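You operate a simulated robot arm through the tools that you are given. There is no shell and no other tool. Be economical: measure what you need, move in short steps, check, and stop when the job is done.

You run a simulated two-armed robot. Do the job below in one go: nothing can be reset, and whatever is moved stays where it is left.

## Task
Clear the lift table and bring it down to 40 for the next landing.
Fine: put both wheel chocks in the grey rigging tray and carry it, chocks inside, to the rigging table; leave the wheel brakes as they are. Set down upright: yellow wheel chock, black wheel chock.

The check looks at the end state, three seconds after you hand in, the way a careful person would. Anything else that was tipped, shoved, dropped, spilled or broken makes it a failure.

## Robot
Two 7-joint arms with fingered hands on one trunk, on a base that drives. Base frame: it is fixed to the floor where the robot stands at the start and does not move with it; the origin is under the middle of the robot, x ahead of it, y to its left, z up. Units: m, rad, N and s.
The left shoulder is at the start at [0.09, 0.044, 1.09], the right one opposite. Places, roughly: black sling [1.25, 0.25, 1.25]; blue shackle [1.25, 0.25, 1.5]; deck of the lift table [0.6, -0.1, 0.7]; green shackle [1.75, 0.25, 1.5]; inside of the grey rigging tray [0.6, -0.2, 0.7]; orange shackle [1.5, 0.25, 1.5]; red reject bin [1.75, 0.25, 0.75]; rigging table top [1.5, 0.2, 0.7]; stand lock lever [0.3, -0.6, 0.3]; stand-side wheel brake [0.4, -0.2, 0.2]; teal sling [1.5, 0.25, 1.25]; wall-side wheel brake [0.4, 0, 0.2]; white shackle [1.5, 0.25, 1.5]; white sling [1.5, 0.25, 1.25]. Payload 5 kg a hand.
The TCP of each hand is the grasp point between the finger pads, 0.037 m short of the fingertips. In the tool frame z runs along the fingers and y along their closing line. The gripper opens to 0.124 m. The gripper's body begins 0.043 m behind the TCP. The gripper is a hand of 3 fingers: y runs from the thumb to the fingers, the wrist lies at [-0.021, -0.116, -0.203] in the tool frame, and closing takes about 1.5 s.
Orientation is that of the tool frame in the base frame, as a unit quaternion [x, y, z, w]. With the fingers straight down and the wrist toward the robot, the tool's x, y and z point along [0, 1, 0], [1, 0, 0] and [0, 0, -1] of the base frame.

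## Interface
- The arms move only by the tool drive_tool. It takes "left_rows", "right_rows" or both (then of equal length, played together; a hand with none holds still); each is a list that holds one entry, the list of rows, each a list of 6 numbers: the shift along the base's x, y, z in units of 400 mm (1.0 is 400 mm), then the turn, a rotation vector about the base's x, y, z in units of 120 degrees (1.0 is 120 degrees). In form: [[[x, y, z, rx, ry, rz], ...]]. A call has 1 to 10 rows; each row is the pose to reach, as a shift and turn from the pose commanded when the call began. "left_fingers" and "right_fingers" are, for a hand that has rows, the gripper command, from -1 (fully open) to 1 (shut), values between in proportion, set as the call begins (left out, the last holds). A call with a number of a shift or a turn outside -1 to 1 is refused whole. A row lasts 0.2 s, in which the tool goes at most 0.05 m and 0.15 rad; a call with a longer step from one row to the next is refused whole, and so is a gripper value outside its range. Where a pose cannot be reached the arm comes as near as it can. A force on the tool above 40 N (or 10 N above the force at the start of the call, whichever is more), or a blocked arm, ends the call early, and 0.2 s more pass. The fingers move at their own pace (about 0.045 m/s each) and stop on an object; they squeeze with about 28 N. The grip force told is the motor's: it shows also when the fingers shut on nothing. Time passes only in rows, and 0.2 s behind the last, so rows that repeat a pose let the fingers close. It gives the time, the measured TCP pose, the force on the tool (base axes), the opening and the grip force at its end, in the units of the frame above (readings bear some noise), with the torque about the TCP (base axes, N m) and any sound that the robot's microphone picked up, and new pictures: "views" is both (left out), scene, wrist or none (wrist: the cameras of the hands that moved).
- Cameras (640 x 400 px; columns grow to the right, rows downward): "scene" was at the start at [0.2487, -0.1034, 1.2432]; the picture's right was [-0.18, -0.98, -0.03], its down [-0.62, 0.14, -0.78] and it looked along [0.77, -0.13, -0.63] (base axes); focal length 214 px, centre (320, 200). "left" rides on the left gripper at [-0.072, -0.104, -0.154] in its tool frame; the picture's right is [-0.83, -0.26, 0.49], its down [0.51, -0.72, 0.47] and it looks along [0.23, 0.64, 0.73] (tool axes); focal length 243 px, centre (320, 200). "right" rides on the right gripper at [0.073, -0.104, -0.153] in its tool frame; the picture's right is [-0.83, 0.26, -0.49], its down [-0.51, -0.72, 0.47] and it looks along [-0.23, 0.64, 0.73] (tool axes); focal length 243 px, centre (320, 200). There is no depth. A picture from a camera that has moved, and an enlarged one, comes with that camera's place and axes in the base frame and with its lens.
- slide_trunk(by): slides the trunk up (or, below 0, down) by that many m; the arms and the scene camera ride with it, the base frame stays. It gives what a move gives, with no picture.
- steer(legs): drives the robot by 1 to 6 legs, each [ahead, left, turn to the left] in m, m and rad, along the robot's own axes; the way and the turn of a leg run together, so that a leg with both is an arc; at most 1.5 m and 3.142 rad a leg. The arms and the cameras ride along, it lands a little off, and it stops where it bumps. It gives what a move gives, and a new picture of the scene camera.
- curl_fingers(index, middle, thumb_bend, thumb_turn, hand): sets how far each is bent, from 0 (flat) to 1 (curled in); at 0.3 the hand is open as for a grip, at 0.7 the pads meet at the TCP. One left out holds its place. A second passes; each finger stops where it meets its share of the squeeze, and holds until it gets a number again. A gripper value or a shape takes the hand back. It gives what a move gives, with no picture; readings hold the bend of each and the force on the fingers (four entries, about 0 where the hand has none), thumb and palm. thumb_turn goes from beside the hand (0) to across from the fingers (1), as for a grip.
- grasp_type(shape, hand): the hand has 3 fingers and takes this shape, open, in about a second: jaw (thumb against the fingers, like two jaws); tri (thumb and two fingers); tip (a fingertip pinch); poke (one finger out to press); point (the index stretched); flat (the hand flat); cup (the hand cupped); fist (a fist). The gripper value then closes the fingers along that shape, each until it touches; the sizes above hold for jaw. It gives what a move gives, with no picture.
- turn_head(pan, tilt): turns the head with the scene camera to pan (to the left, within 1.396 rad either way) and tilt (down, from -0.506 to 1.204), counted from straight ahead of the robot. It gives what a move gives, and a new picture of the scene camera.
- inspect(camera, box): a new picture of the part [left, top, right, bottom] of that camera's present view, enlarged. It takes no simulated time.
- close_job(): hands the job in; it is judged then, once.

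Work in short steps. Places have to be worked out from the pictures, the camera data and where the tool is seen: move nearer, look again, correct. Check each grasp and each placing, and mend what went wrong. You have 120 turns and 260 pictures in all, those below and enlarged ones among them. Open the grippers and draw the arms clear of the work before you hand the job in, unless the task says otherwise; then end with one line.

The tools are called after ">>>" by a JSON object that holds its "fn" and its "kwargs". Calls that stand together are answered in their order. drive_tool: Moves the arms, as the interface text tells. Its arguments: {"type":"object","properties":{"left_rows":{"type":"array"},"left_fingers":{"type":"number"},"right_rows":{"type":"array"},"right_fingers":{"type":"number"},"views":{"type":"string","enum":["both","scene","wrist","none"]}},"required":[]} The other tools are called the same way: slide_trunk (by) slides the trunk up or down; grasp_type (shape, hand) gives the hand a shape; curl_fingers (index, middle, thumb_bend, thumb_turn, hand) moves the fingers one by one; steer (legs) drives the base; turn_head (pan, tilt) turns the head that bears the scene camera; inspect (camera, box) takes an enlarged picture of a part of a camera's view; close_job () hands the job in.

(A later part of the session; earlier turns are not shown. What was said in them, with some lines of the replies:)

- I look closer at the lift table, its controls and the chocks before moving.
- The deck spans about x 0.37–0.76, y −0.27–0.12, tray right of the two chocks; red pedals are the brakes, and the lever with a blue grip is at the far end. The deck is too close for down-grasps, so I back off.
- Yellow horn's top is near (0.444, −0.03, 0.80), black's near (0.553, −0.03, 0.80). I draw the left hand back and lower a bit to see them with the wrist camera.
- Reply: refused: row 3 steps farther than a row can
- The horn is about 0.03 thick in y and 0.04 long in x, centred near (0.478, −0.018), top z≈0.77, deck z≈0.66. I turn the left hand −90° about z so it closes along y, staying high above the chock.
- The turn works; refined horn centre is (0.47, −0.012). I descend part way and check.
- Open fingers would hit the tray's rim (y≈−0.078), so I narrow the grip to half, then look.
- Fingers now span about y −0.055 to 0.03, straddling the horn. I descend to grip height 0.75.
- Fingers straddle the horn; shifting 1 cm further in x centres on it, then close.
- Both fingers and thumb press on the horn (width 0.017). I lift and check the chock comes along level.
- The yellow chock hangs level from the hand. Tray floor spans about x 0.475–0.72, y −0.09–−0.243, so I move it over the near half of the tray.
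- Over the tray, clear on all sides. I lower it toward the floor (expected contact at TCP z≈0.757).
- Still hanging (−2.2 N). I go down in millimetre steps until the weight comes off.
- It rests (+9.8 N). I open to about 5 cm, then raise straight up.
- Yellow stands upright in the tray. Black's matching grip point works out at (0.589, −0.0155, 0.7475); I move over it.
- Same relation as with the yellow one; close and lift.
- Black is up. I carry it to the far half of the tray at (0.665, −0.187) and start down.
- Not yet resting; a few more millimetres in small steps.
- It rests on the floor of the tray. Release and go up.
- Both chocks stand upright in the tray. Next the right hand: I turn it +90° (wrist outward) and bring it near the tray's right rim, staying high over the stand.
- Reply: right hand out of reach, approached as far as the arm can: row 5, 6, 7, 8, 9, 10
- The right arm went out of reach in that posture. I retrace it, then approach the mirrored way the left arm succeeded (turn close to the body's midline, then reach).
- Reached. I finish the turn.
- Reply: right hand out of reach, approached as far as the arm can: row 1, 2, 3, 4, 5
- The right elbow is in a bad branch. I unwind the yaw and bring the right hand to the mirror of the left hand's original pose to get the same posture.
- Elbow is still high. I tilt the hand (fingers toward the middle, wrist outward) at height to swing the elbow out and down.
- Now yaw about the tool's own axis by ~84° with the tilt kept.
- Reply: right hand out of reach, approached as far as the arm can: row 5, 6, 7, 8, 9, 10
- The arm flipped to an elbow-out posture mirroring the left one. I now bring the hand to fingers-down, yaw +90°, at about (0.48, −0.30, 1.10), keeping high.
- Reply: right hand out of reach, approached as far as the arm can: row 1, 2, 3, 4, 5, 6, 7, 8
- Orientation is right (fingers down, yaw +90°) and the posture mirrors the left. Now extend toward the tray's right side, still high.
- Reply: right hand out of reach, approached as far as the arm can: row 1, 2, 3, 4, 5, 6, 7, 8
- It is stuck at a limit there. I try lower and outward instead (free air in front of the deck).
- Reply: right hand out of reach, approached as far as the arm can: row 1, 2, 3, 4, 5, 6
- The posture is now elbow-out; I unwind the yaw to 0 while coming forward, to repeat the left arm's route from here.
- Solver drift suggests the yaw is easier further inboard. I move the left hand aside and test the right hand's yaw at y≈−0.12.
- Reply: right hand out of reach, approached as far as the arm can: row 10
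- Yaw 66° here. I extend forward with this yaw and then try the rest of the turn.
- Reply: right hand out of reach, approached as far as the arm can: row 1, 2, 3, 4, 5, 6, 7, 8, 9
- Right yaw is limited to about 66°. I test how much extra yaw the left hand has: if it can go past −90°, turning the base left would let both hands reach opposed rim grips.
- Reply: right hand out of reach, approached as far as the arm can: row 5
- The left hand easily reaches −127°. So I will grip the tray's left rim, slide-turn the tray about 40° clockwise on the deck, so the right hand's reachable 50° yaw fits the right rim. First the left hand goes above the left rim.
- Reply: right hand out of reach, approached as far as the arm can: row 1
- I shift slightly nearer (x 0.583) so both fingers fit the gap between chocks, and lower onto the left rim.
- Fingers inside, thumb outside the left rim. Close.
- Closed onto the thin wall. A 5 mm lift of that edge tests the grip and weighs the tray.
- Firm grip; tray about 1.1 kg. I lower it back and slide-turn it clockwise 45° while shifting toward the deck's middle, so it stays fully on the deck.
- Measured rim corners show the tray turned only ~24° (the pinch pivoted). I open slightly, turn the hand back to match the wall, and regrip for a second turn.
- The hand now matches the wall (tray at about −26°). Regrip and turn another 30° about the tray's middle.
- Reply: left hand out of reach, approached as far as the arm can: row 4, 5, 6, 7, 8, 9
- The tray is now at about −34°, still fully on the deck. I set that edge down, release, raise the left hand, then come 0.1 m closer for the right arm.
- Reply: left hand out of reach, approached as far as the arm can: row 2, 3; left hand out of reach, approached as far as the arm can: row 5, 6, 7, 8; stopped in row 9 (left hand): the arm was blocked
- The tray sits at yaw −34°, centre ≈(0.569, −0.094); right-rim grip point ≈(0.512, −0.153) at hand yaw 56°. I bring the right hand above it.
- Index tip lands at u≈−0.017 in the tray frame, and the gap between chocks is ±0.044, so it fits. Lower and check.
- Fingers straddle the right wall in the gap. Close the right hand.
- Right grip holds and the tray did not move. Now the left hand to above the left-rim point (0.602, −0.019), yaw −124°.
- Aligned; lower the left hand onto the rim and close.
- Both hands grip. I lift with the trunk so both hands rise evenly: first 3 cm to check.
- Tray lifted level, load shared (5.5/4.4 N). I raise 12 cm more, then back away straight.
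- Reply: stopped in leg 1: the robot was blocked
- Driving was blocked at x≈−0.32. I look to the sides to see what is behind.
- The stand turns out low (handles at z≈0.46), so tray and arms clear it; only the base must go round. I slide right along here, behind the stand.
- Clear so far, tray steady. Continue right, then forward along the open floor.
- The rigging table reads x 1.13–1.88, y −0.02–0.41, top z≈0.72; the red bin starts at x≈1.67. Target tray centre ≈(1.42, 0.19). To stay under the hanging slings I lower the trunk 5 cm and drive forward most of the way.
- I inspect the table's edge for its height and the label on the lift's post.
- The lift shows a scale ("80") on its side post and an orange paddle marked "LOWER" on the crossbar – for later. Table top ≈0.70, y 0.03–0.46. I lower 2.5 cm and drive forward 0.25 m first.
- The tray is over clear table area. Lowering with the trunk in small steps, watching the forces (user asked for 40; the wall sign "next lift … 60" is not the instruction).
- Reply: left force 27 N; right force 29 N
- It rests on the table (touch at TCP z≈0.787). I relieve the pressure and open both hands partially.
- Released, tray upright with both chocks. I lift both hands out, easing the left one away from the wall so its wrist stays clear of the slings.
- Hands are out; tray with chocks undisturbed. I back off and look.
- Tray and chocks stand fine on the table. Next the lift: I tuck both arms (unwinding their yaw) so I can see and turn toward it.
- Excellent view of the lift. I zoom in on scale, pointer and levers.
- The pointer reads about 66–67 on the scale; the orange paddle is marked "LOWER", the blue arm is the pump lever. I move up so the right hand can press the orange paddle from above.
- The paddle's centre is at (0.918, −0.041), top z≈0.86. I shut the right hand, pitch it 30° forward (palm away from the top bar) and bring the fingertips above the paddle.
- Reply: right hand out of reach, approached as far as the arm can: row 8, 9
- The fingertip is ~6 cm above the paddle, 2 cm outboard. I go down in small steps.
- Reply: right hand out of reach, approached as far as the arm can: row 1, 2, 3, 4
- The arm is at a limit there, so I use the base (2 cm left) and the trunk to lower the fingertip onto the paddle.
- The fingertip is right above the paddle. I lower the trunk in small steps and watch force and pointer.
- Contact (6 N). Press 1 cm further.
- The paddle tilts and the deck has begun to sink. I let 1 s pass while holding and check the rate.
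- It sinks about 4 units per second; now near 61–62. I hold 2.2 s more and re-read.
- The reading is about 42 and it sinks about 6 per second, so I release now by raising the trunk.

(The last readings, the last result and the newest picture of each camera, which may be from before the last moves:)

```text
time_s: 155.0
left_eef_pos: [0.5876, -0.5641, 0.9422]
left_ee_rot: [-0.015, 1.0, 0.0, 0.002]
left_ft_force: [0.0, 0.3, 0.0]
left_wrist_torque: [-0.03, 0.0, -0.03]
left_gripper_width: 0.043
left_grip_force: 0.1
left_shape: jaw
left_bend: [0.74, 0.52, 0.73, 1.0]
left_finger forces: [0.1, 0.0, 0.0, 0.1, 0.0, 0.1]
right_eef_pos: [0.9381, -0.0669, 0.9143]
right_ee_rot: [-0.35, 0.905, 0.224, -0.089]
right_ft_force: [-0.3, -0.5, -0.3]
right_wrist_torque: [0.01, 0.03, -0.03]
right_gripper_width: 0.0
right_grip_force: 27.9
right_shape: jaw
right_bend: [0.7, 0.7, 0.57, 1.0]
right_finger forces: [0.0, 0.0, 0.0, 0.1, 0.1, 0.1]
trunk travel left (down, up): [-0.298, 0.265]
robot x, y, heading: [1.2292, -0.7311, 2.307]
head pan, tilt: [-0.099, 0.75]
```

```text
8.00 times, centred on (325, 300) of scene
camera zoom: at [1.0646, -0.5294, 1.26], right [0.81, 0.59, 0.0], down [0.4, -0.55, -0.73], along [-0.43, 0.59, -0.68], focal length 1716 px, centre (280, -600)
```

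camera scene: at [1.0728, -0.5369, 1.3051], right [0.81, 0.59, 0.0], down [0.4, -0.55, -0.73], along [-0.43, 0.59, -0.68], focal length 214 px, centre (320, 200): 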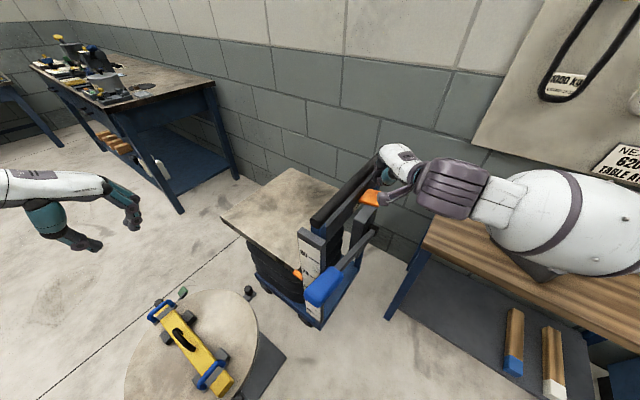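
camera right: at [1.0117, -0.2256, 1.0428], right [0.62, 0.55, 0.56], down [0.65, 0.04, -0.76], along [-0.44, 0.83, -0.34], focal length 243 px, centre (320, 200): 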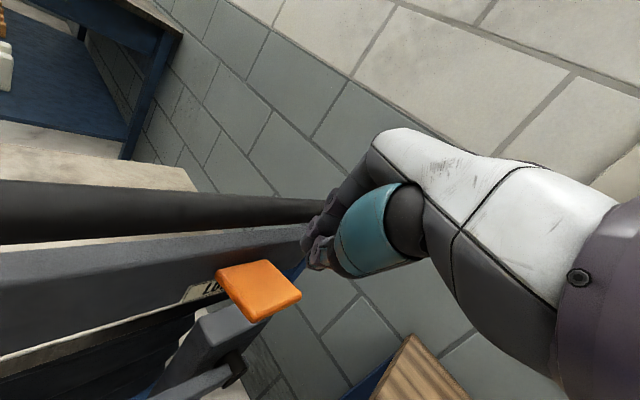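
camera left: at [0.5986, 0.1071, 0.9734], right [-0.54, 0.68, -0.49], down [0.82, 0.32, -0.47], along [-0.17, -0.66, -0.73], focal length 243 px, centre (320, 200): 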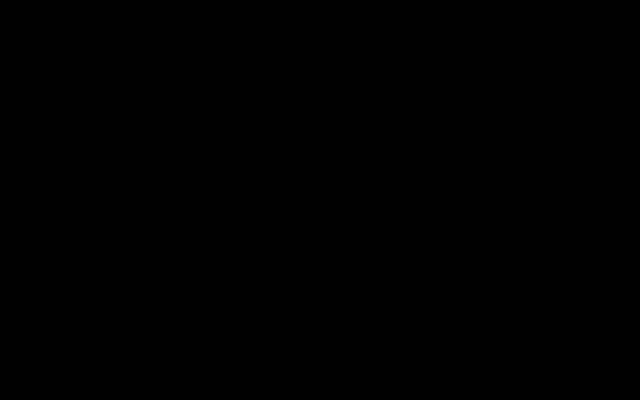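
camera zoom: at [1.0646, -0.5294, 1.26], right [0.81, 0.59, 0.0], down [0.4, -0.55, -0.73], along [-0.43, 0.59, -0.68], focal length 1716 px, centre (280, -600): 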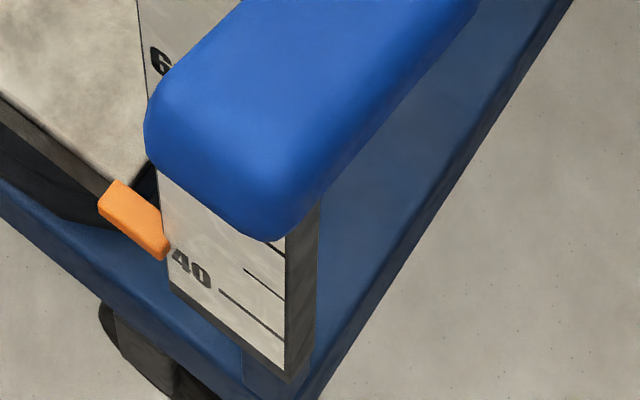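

Released: roughly 40.8, but this steep view has strong parallax. I back off and lower the trunk to read the scale at a flatter angle.

>>> {"fn": "slide_trunk", "kwargs": {"by": 0.04}}

>>> {"fn": "steer", "kwargs": {"legs": [[-0.75, 0, 0]]}}

>>> {"fn": "slide_trunk", "kwargs": {"by": -0.3}}

>>> {"fn": "turn_head", "kwargs": {"pan": 0.1, "tilt": 0.4}}

```text
time_s: 155.8
left_eef_pos: [0.5884, -0.5649, 0.9812]
left_ee_rot: [-0.016, 1.0, 0.001, 0.001]
left_ft_force: [0.1, 0.7, -0.2]
left_wrist_torque: [-0.05, 0.0, 0.0]
left_gripper_width: 0.0431
left_grip_force: 0.0
left_shape: jaw
left_bend: [0.74, 0.52, 0.73, 1.0]
left_finger forces: [0.0, 0.1, 0.0, 0.0, 0.0, 0.0]
right_eef_pos: [0.9383, -0.0677, 0.9535]
right_ee_rot: [-0.349, 0.905, 0.225, -0.088]
right_ft_force: [-0.4, 0.3, 0.8]
right_wrist_torque: [0.02, 0.01, 0.06]
right_gripper_width: 0.0
right_grip_force: 27.4
right_shape: jaw
right_bend: [0.7, 0.7, 0.57, 1.0]
right_finger forces: [0.1, 0.1, 0.0, 0.1, 0.0, 0.0]
trunk travel left (down, up): [-0.338, 0.225]
robot x, y, heading: [1.2327, -0.7244, 2.3]
head pan, tilt: [-0.099, 0.75]
```

```text
time_s: 159.9
left_eef_pos: [1.0837, -1.1205, 0.982]
left_ee_rot: [-0.015, 1.0, 0.0, 0.001]
left_ft_force: [0.2, -1.0, 0.5]
left_wrist_torque: [-0.02, 0.01, 0.0]
left_gripper_width: 0.0433
left_grip_force: 0.0
left_shape: jaw
left_bend: [0.74, 0.52, 0.73, 1.0]
left_finger forces: [0.0, 0.0, 0.0, 0.0, 0.0, 0.1]
right_eef_pos: [1.4343, -0.6246, 0.9545]
right_ee_rot: [-0.348, 0.905, 0.226, -0.088]
right_ft_force: [0.6, -0.3, -0.9]
right_wrist_torque: [-0.03, 0.01, 0.01]
right_gripper_width: 0.0
right_grip_force: 27.9
right_shape: jaw
right_bend: [0.7, 0.7, 0.57, 1.0]
right_finger forces: [0.1, 0.0, 0.1, 0.0, 0.0, 0.0]
trunk travel left (down, up): [-0.338, 0.225]
robot x, y, heading: [1.7243, -1.2801, 2.297]
head pan, tilt: [-0.099, 0.75]
camera scene: at [1.5674, -1.0937, 1.3001], right [0.81, 0.59, 0.0], down [0.4, -0.55, -0.73], along [-0.43, 0.59, -0.68], focal length 214 px, centre (320, 200)
```

scene: 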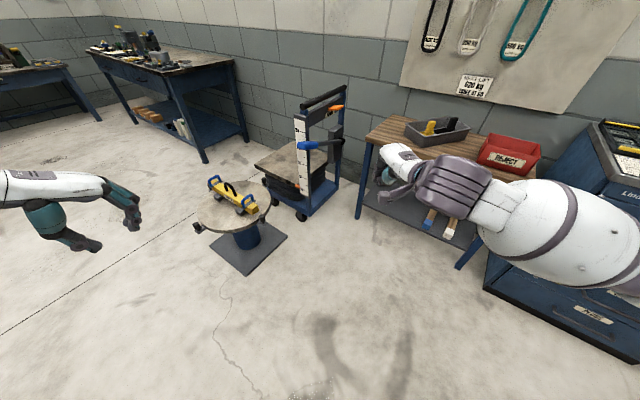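

```text
time_s: 162.9
left_eef_pos: [1.0848, -1.1216, 0.6824]
left_ee_rot: [-0.016, 1.0, 0.002, 0.001]
left_ft_force: [0.3, -0.8, 0.3]
left_wrist_torque: [0.0, -0.04, 0.01]
left_gripper_width: 0.0431
left_grip_force: 0.1
left_shape: jaw
left_bend: [0.74, 0.52, 0.73, 1.0]
left_finger forces: [0.1, 0.1, 0.1, 0.0, 0.0, 0.0]
right_eef_pos: [1.4248, -0.6125, 0.6108]
right_ee_rot: [-0.351, 0.913, 0.191, -0.076]
right_ft_force: [0.7, -0.4, -0.6]
right_wrist_torque: [-0.03, 0.0, 0.02]
right_gripper_width: 0.0
right_grip_force: 27.8
right_shape: jaw
right_bend: [0.7, 0.7, 0.57, 1.0]
right_finger forces: [0.0, 0.1, 0.1, 0.0, 0.0, 0.0]
trunk travel left (down, up): [-0.038, 0.525]
robot x, y, heading: [1.7261, -1.2826, 2.297]
head pan, tilt: [-0.099, 0.75]
```

```text
time_s: 163.7
left_eef_pos: [1.0846, -1.1206, 0.6829]
left_ee_rot: [-0.014, 1.0, 0.0, 0.001]
left_ft_force: [0.2, 0.3, -0.1]
left_wrist_torque: [0.01, 0.0, 0.02]
left_gripper_width: 0.0431
left_grip_force: 0.1
left_shape: jaw
left_bend: [0.74, 0.52, 0.73, 1.0]
left_finger forces: [0.1, 0.0, 0.0, 0.1, 0.0, 0.0]
right_eef_pos: [1.4253, -0.6129, 0.6116]
right_ee_rot: [-0.352, 0.913, 0.191, -0.077]
right_ft_force: [0.9, -0.5, 0.2]
right_wrist_torque: [-0.03, 0.01, 0.0]
right_gripper_width: 0.0
right_grip_force: 28.0
right_shape: jaw
right_bend: [0.7, 0.7, 0.57, 1.0]
right_finger forces: [0.0, 0.0, 0.0, 0.0, 0.0, 0.0]
trunk travel left (down, up): [-0.038, 0.525]
robot x, y, heading: [1.7236, -1.2837, 2.297]
head pan, tilt: [0.099, 0.4]
camera scene: at [1.4821, -1.0238, 1.0022], right [0.68, 0.73, 0.0], down [0.29, -0.26, -0.92], along [-0.68, 0.62, -0.39], focal length 214 px, centre (320, 200)
```

scene: 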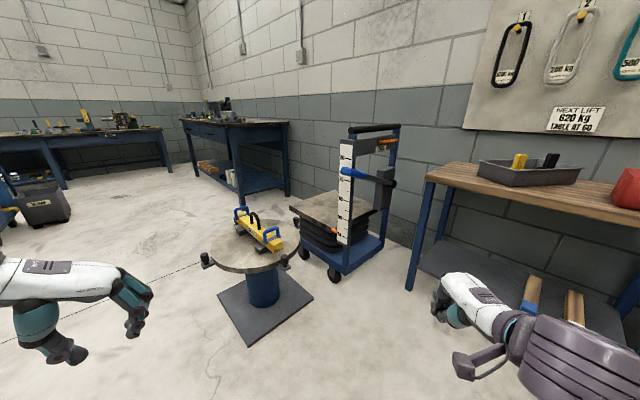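

>>> {"fn": "inspect", "kwargs": {"camera": "scene", "box": [325, 190, 365, 260]}}

>>> {"fn": "inspect", "kwargs": {"camera": "scene", "box": [325, 215, 365, 245]}}

```text
5.71 times, centred on (345, 225) of scene
camera zoom: at [1.4821, -1.0238, 1.0022], right [0.68, 0.73, 0.0], down [0.29, -0.26, -0.92], along [-0.68, 0.62, -0.39], focal length 1226 px, centre (177, 57)
```

zoom: 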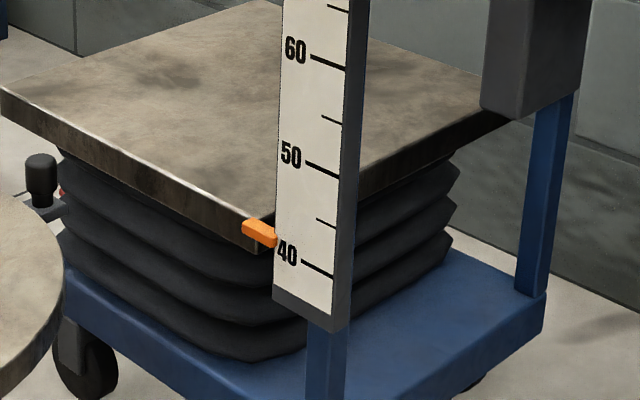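

```text
13.33 times, centred on (345, 230) of scene
camera zoom: at [1.4821, -1.0238, 1.0022], right [0.68, 0.73, 0.0], down [0.29, -0.26, -0.92], along [-0.68, 0.62, -0.39], focal length 2860 px, centre (-13, -200)
```

zoom: 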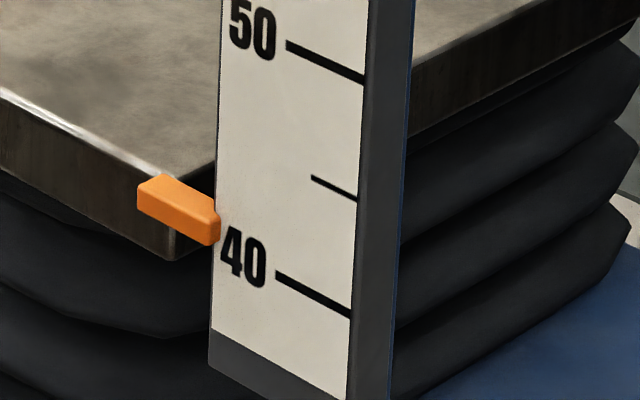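

At this flatter angle the pointer reads about 40.5 – effectively 40 within reading error; a further tap (≈6/s) would risk overshooting. I check creep, the paddle and the tray, and open both hands.

>>> {"fn": "drive_tool", "kwargs": {"left_rows": [[[0, 0, 0, 0, 0, 0], [0, 0, 0, 0, 0, 0], [0, 0, 0, 0, 0, 0], [0, 0, 0, 0, 0, 0], [0, 0, 0, 0, 0, 0], [0, 0, 0, 0, 0, 0], [0, 0, 0, 0, 0, 0]]], "right_rows": [[[0, 0, 0, 0, 0, 0], [0, 0, 0, 0, 0, 0], [0, 0, 0, 0, 0, 0], [0, 0, 0, 0, 0, 0], [0, 0, 0, 0, 0, 0], [0, 0, 0, 0, 0, 0], [0, 0, 0, 0, 0, 0]]], "left_fingers": -1, "right_fingers": -1, "views": "none"}}

>>> {"fn": "inspect", "kwargs": {"camera": "scene", "box": [325, 215, 365, 245]}}

>>> {"fn": "inspect", "kwargs": {"camera": "scene", "box": [320, 110, 420, 190]}}

>>> {"fn": "inspect", "kwargs": {"camera": "scene", "box": [430, 130, 640, 260]}}

>>> {"fn": "inspect", "kwargs": {"camera": "scene", "box": [190, 180, 400, 350]}}

```text
time_s: 165.3
left_eef_pos: [1.0847, -1.121, 0.682]
left_ee_rot: [-0.015, 1.0, 0.001, 0.001]
left_ft_force: [0.6, -0.2, -0.3]
left_wrist_torque: [0.01, 0.01, -0.02]
left_gripper_width: 0.1234
left_grip_force: 0.1
left_shape: jaw
left_bend: [0.3, 0.3, 0.3, 0.98]
left_finger forces: [0.0, 0.1, 0.1, 0.0, 0.1, 0.1]
right_eef_pos: [1.4247, -0.6133, 0.6112]
right_ee_rot: [-0.352, 0.913, 0.192, -0.076]
right_ft_force: [0.6, -1.0, 1.2]
right_wrist_torque: [-0.01, 0.0, -0.02]
right_gripper_width: 0.1237
right_grip_force: 0.0
right_shape: jaw
right_bend: [0.3, 0.3, 0.3, 0.98]
right_finger forces: [0.0, 0.0, 0.0, 0.1, 0.0, 0.0]
trunk travel left (down, up): [-0.038, 0.525]
robot x, y, heading: [1.7268, -1.2832, 2.299]
head pan, tilt: [0.099, 0.4]
```

```text
13.33 times, centred on (345, 230) of scene
camera zoom: at [1.482, -1.0238, 1.0022], right [0.68, 0.73, 0.0], down [0.29, -0.26, -0.92], along [-0.68, 0.62, -0.39], focal length 2860 px, centre (-13, -200)
```

zoom: 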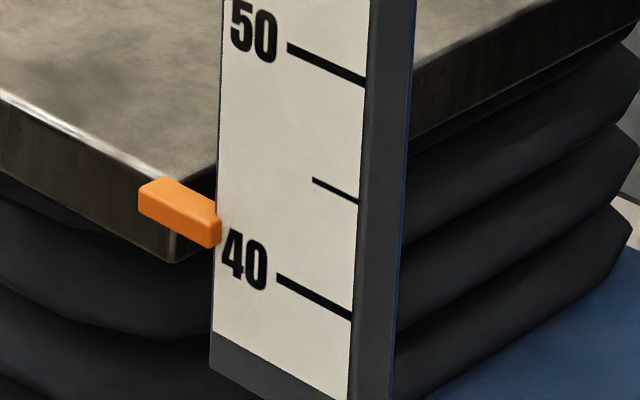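

```text
5.00 times, centred on (370, 150) of scene
camera zoom: at [1.482, -1.0238, 1.0022], right [0.68, 0.73, 0.0], down [0.29, -0.26, -0.92], along [-0.68, 0.62, -0.39], focal length 1072 px, centre (70, 450)
```

zoom: 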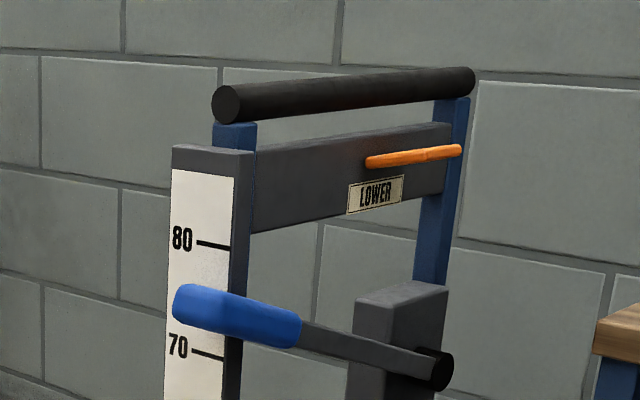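

```text
3.05 times, centred on (535, 195) of scene
camera zoom: at [1.482, -1.0238, 1.0022], right [0.68, 0.73, 0.0], down [0.29, -0.26, -0.92], along [-0.68, 0.62, -0.39], focal length 654 px, centre (-335, 215)
```

zoom: 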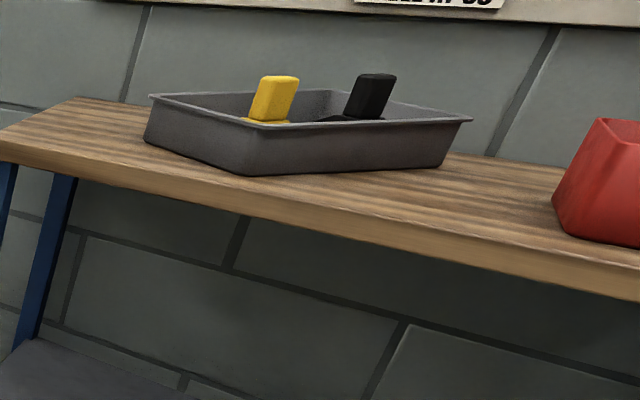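

```text
2.35 times, centred on (295, 265) of scene
camera zoom: at [1.482, -1.0238, 1.0022], right [0.68, 0.73, 0.0], down [0.29, -0.26, -0.92], along [-0.68, 0.62, -0.39], focal length 505 px, centre (379, 47)
```

zoom: 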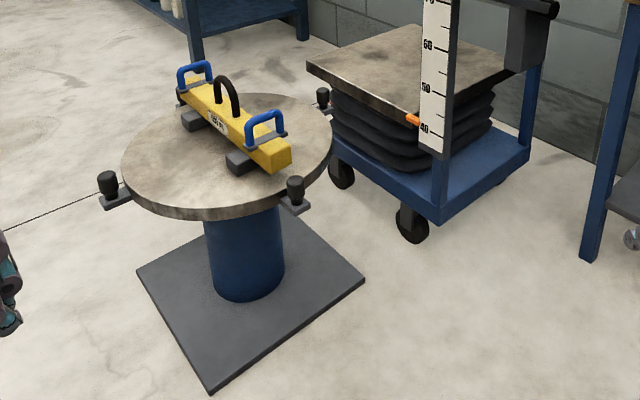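

The deck holds steady at about 40, the paddle has sprung back, and the tray stands on the rigging table with both chocks upright. Hands are open and clear, so I hand in.

>>> {"fn": "close_job", "kwargs": {}}

```text
The job is handed in.
```

The grey rigging tray is on the rigging table with the yellow and black chocks upright inside, and the lift table is down and holding at about 40.5 on its scale. I stopped there because another press on the paddle could have dropped it past 40. I left the wheel brakes alone. The wall sign says "NEXT LIFT 620 kg, TABLE AT 60", but I set 40 as you asked.
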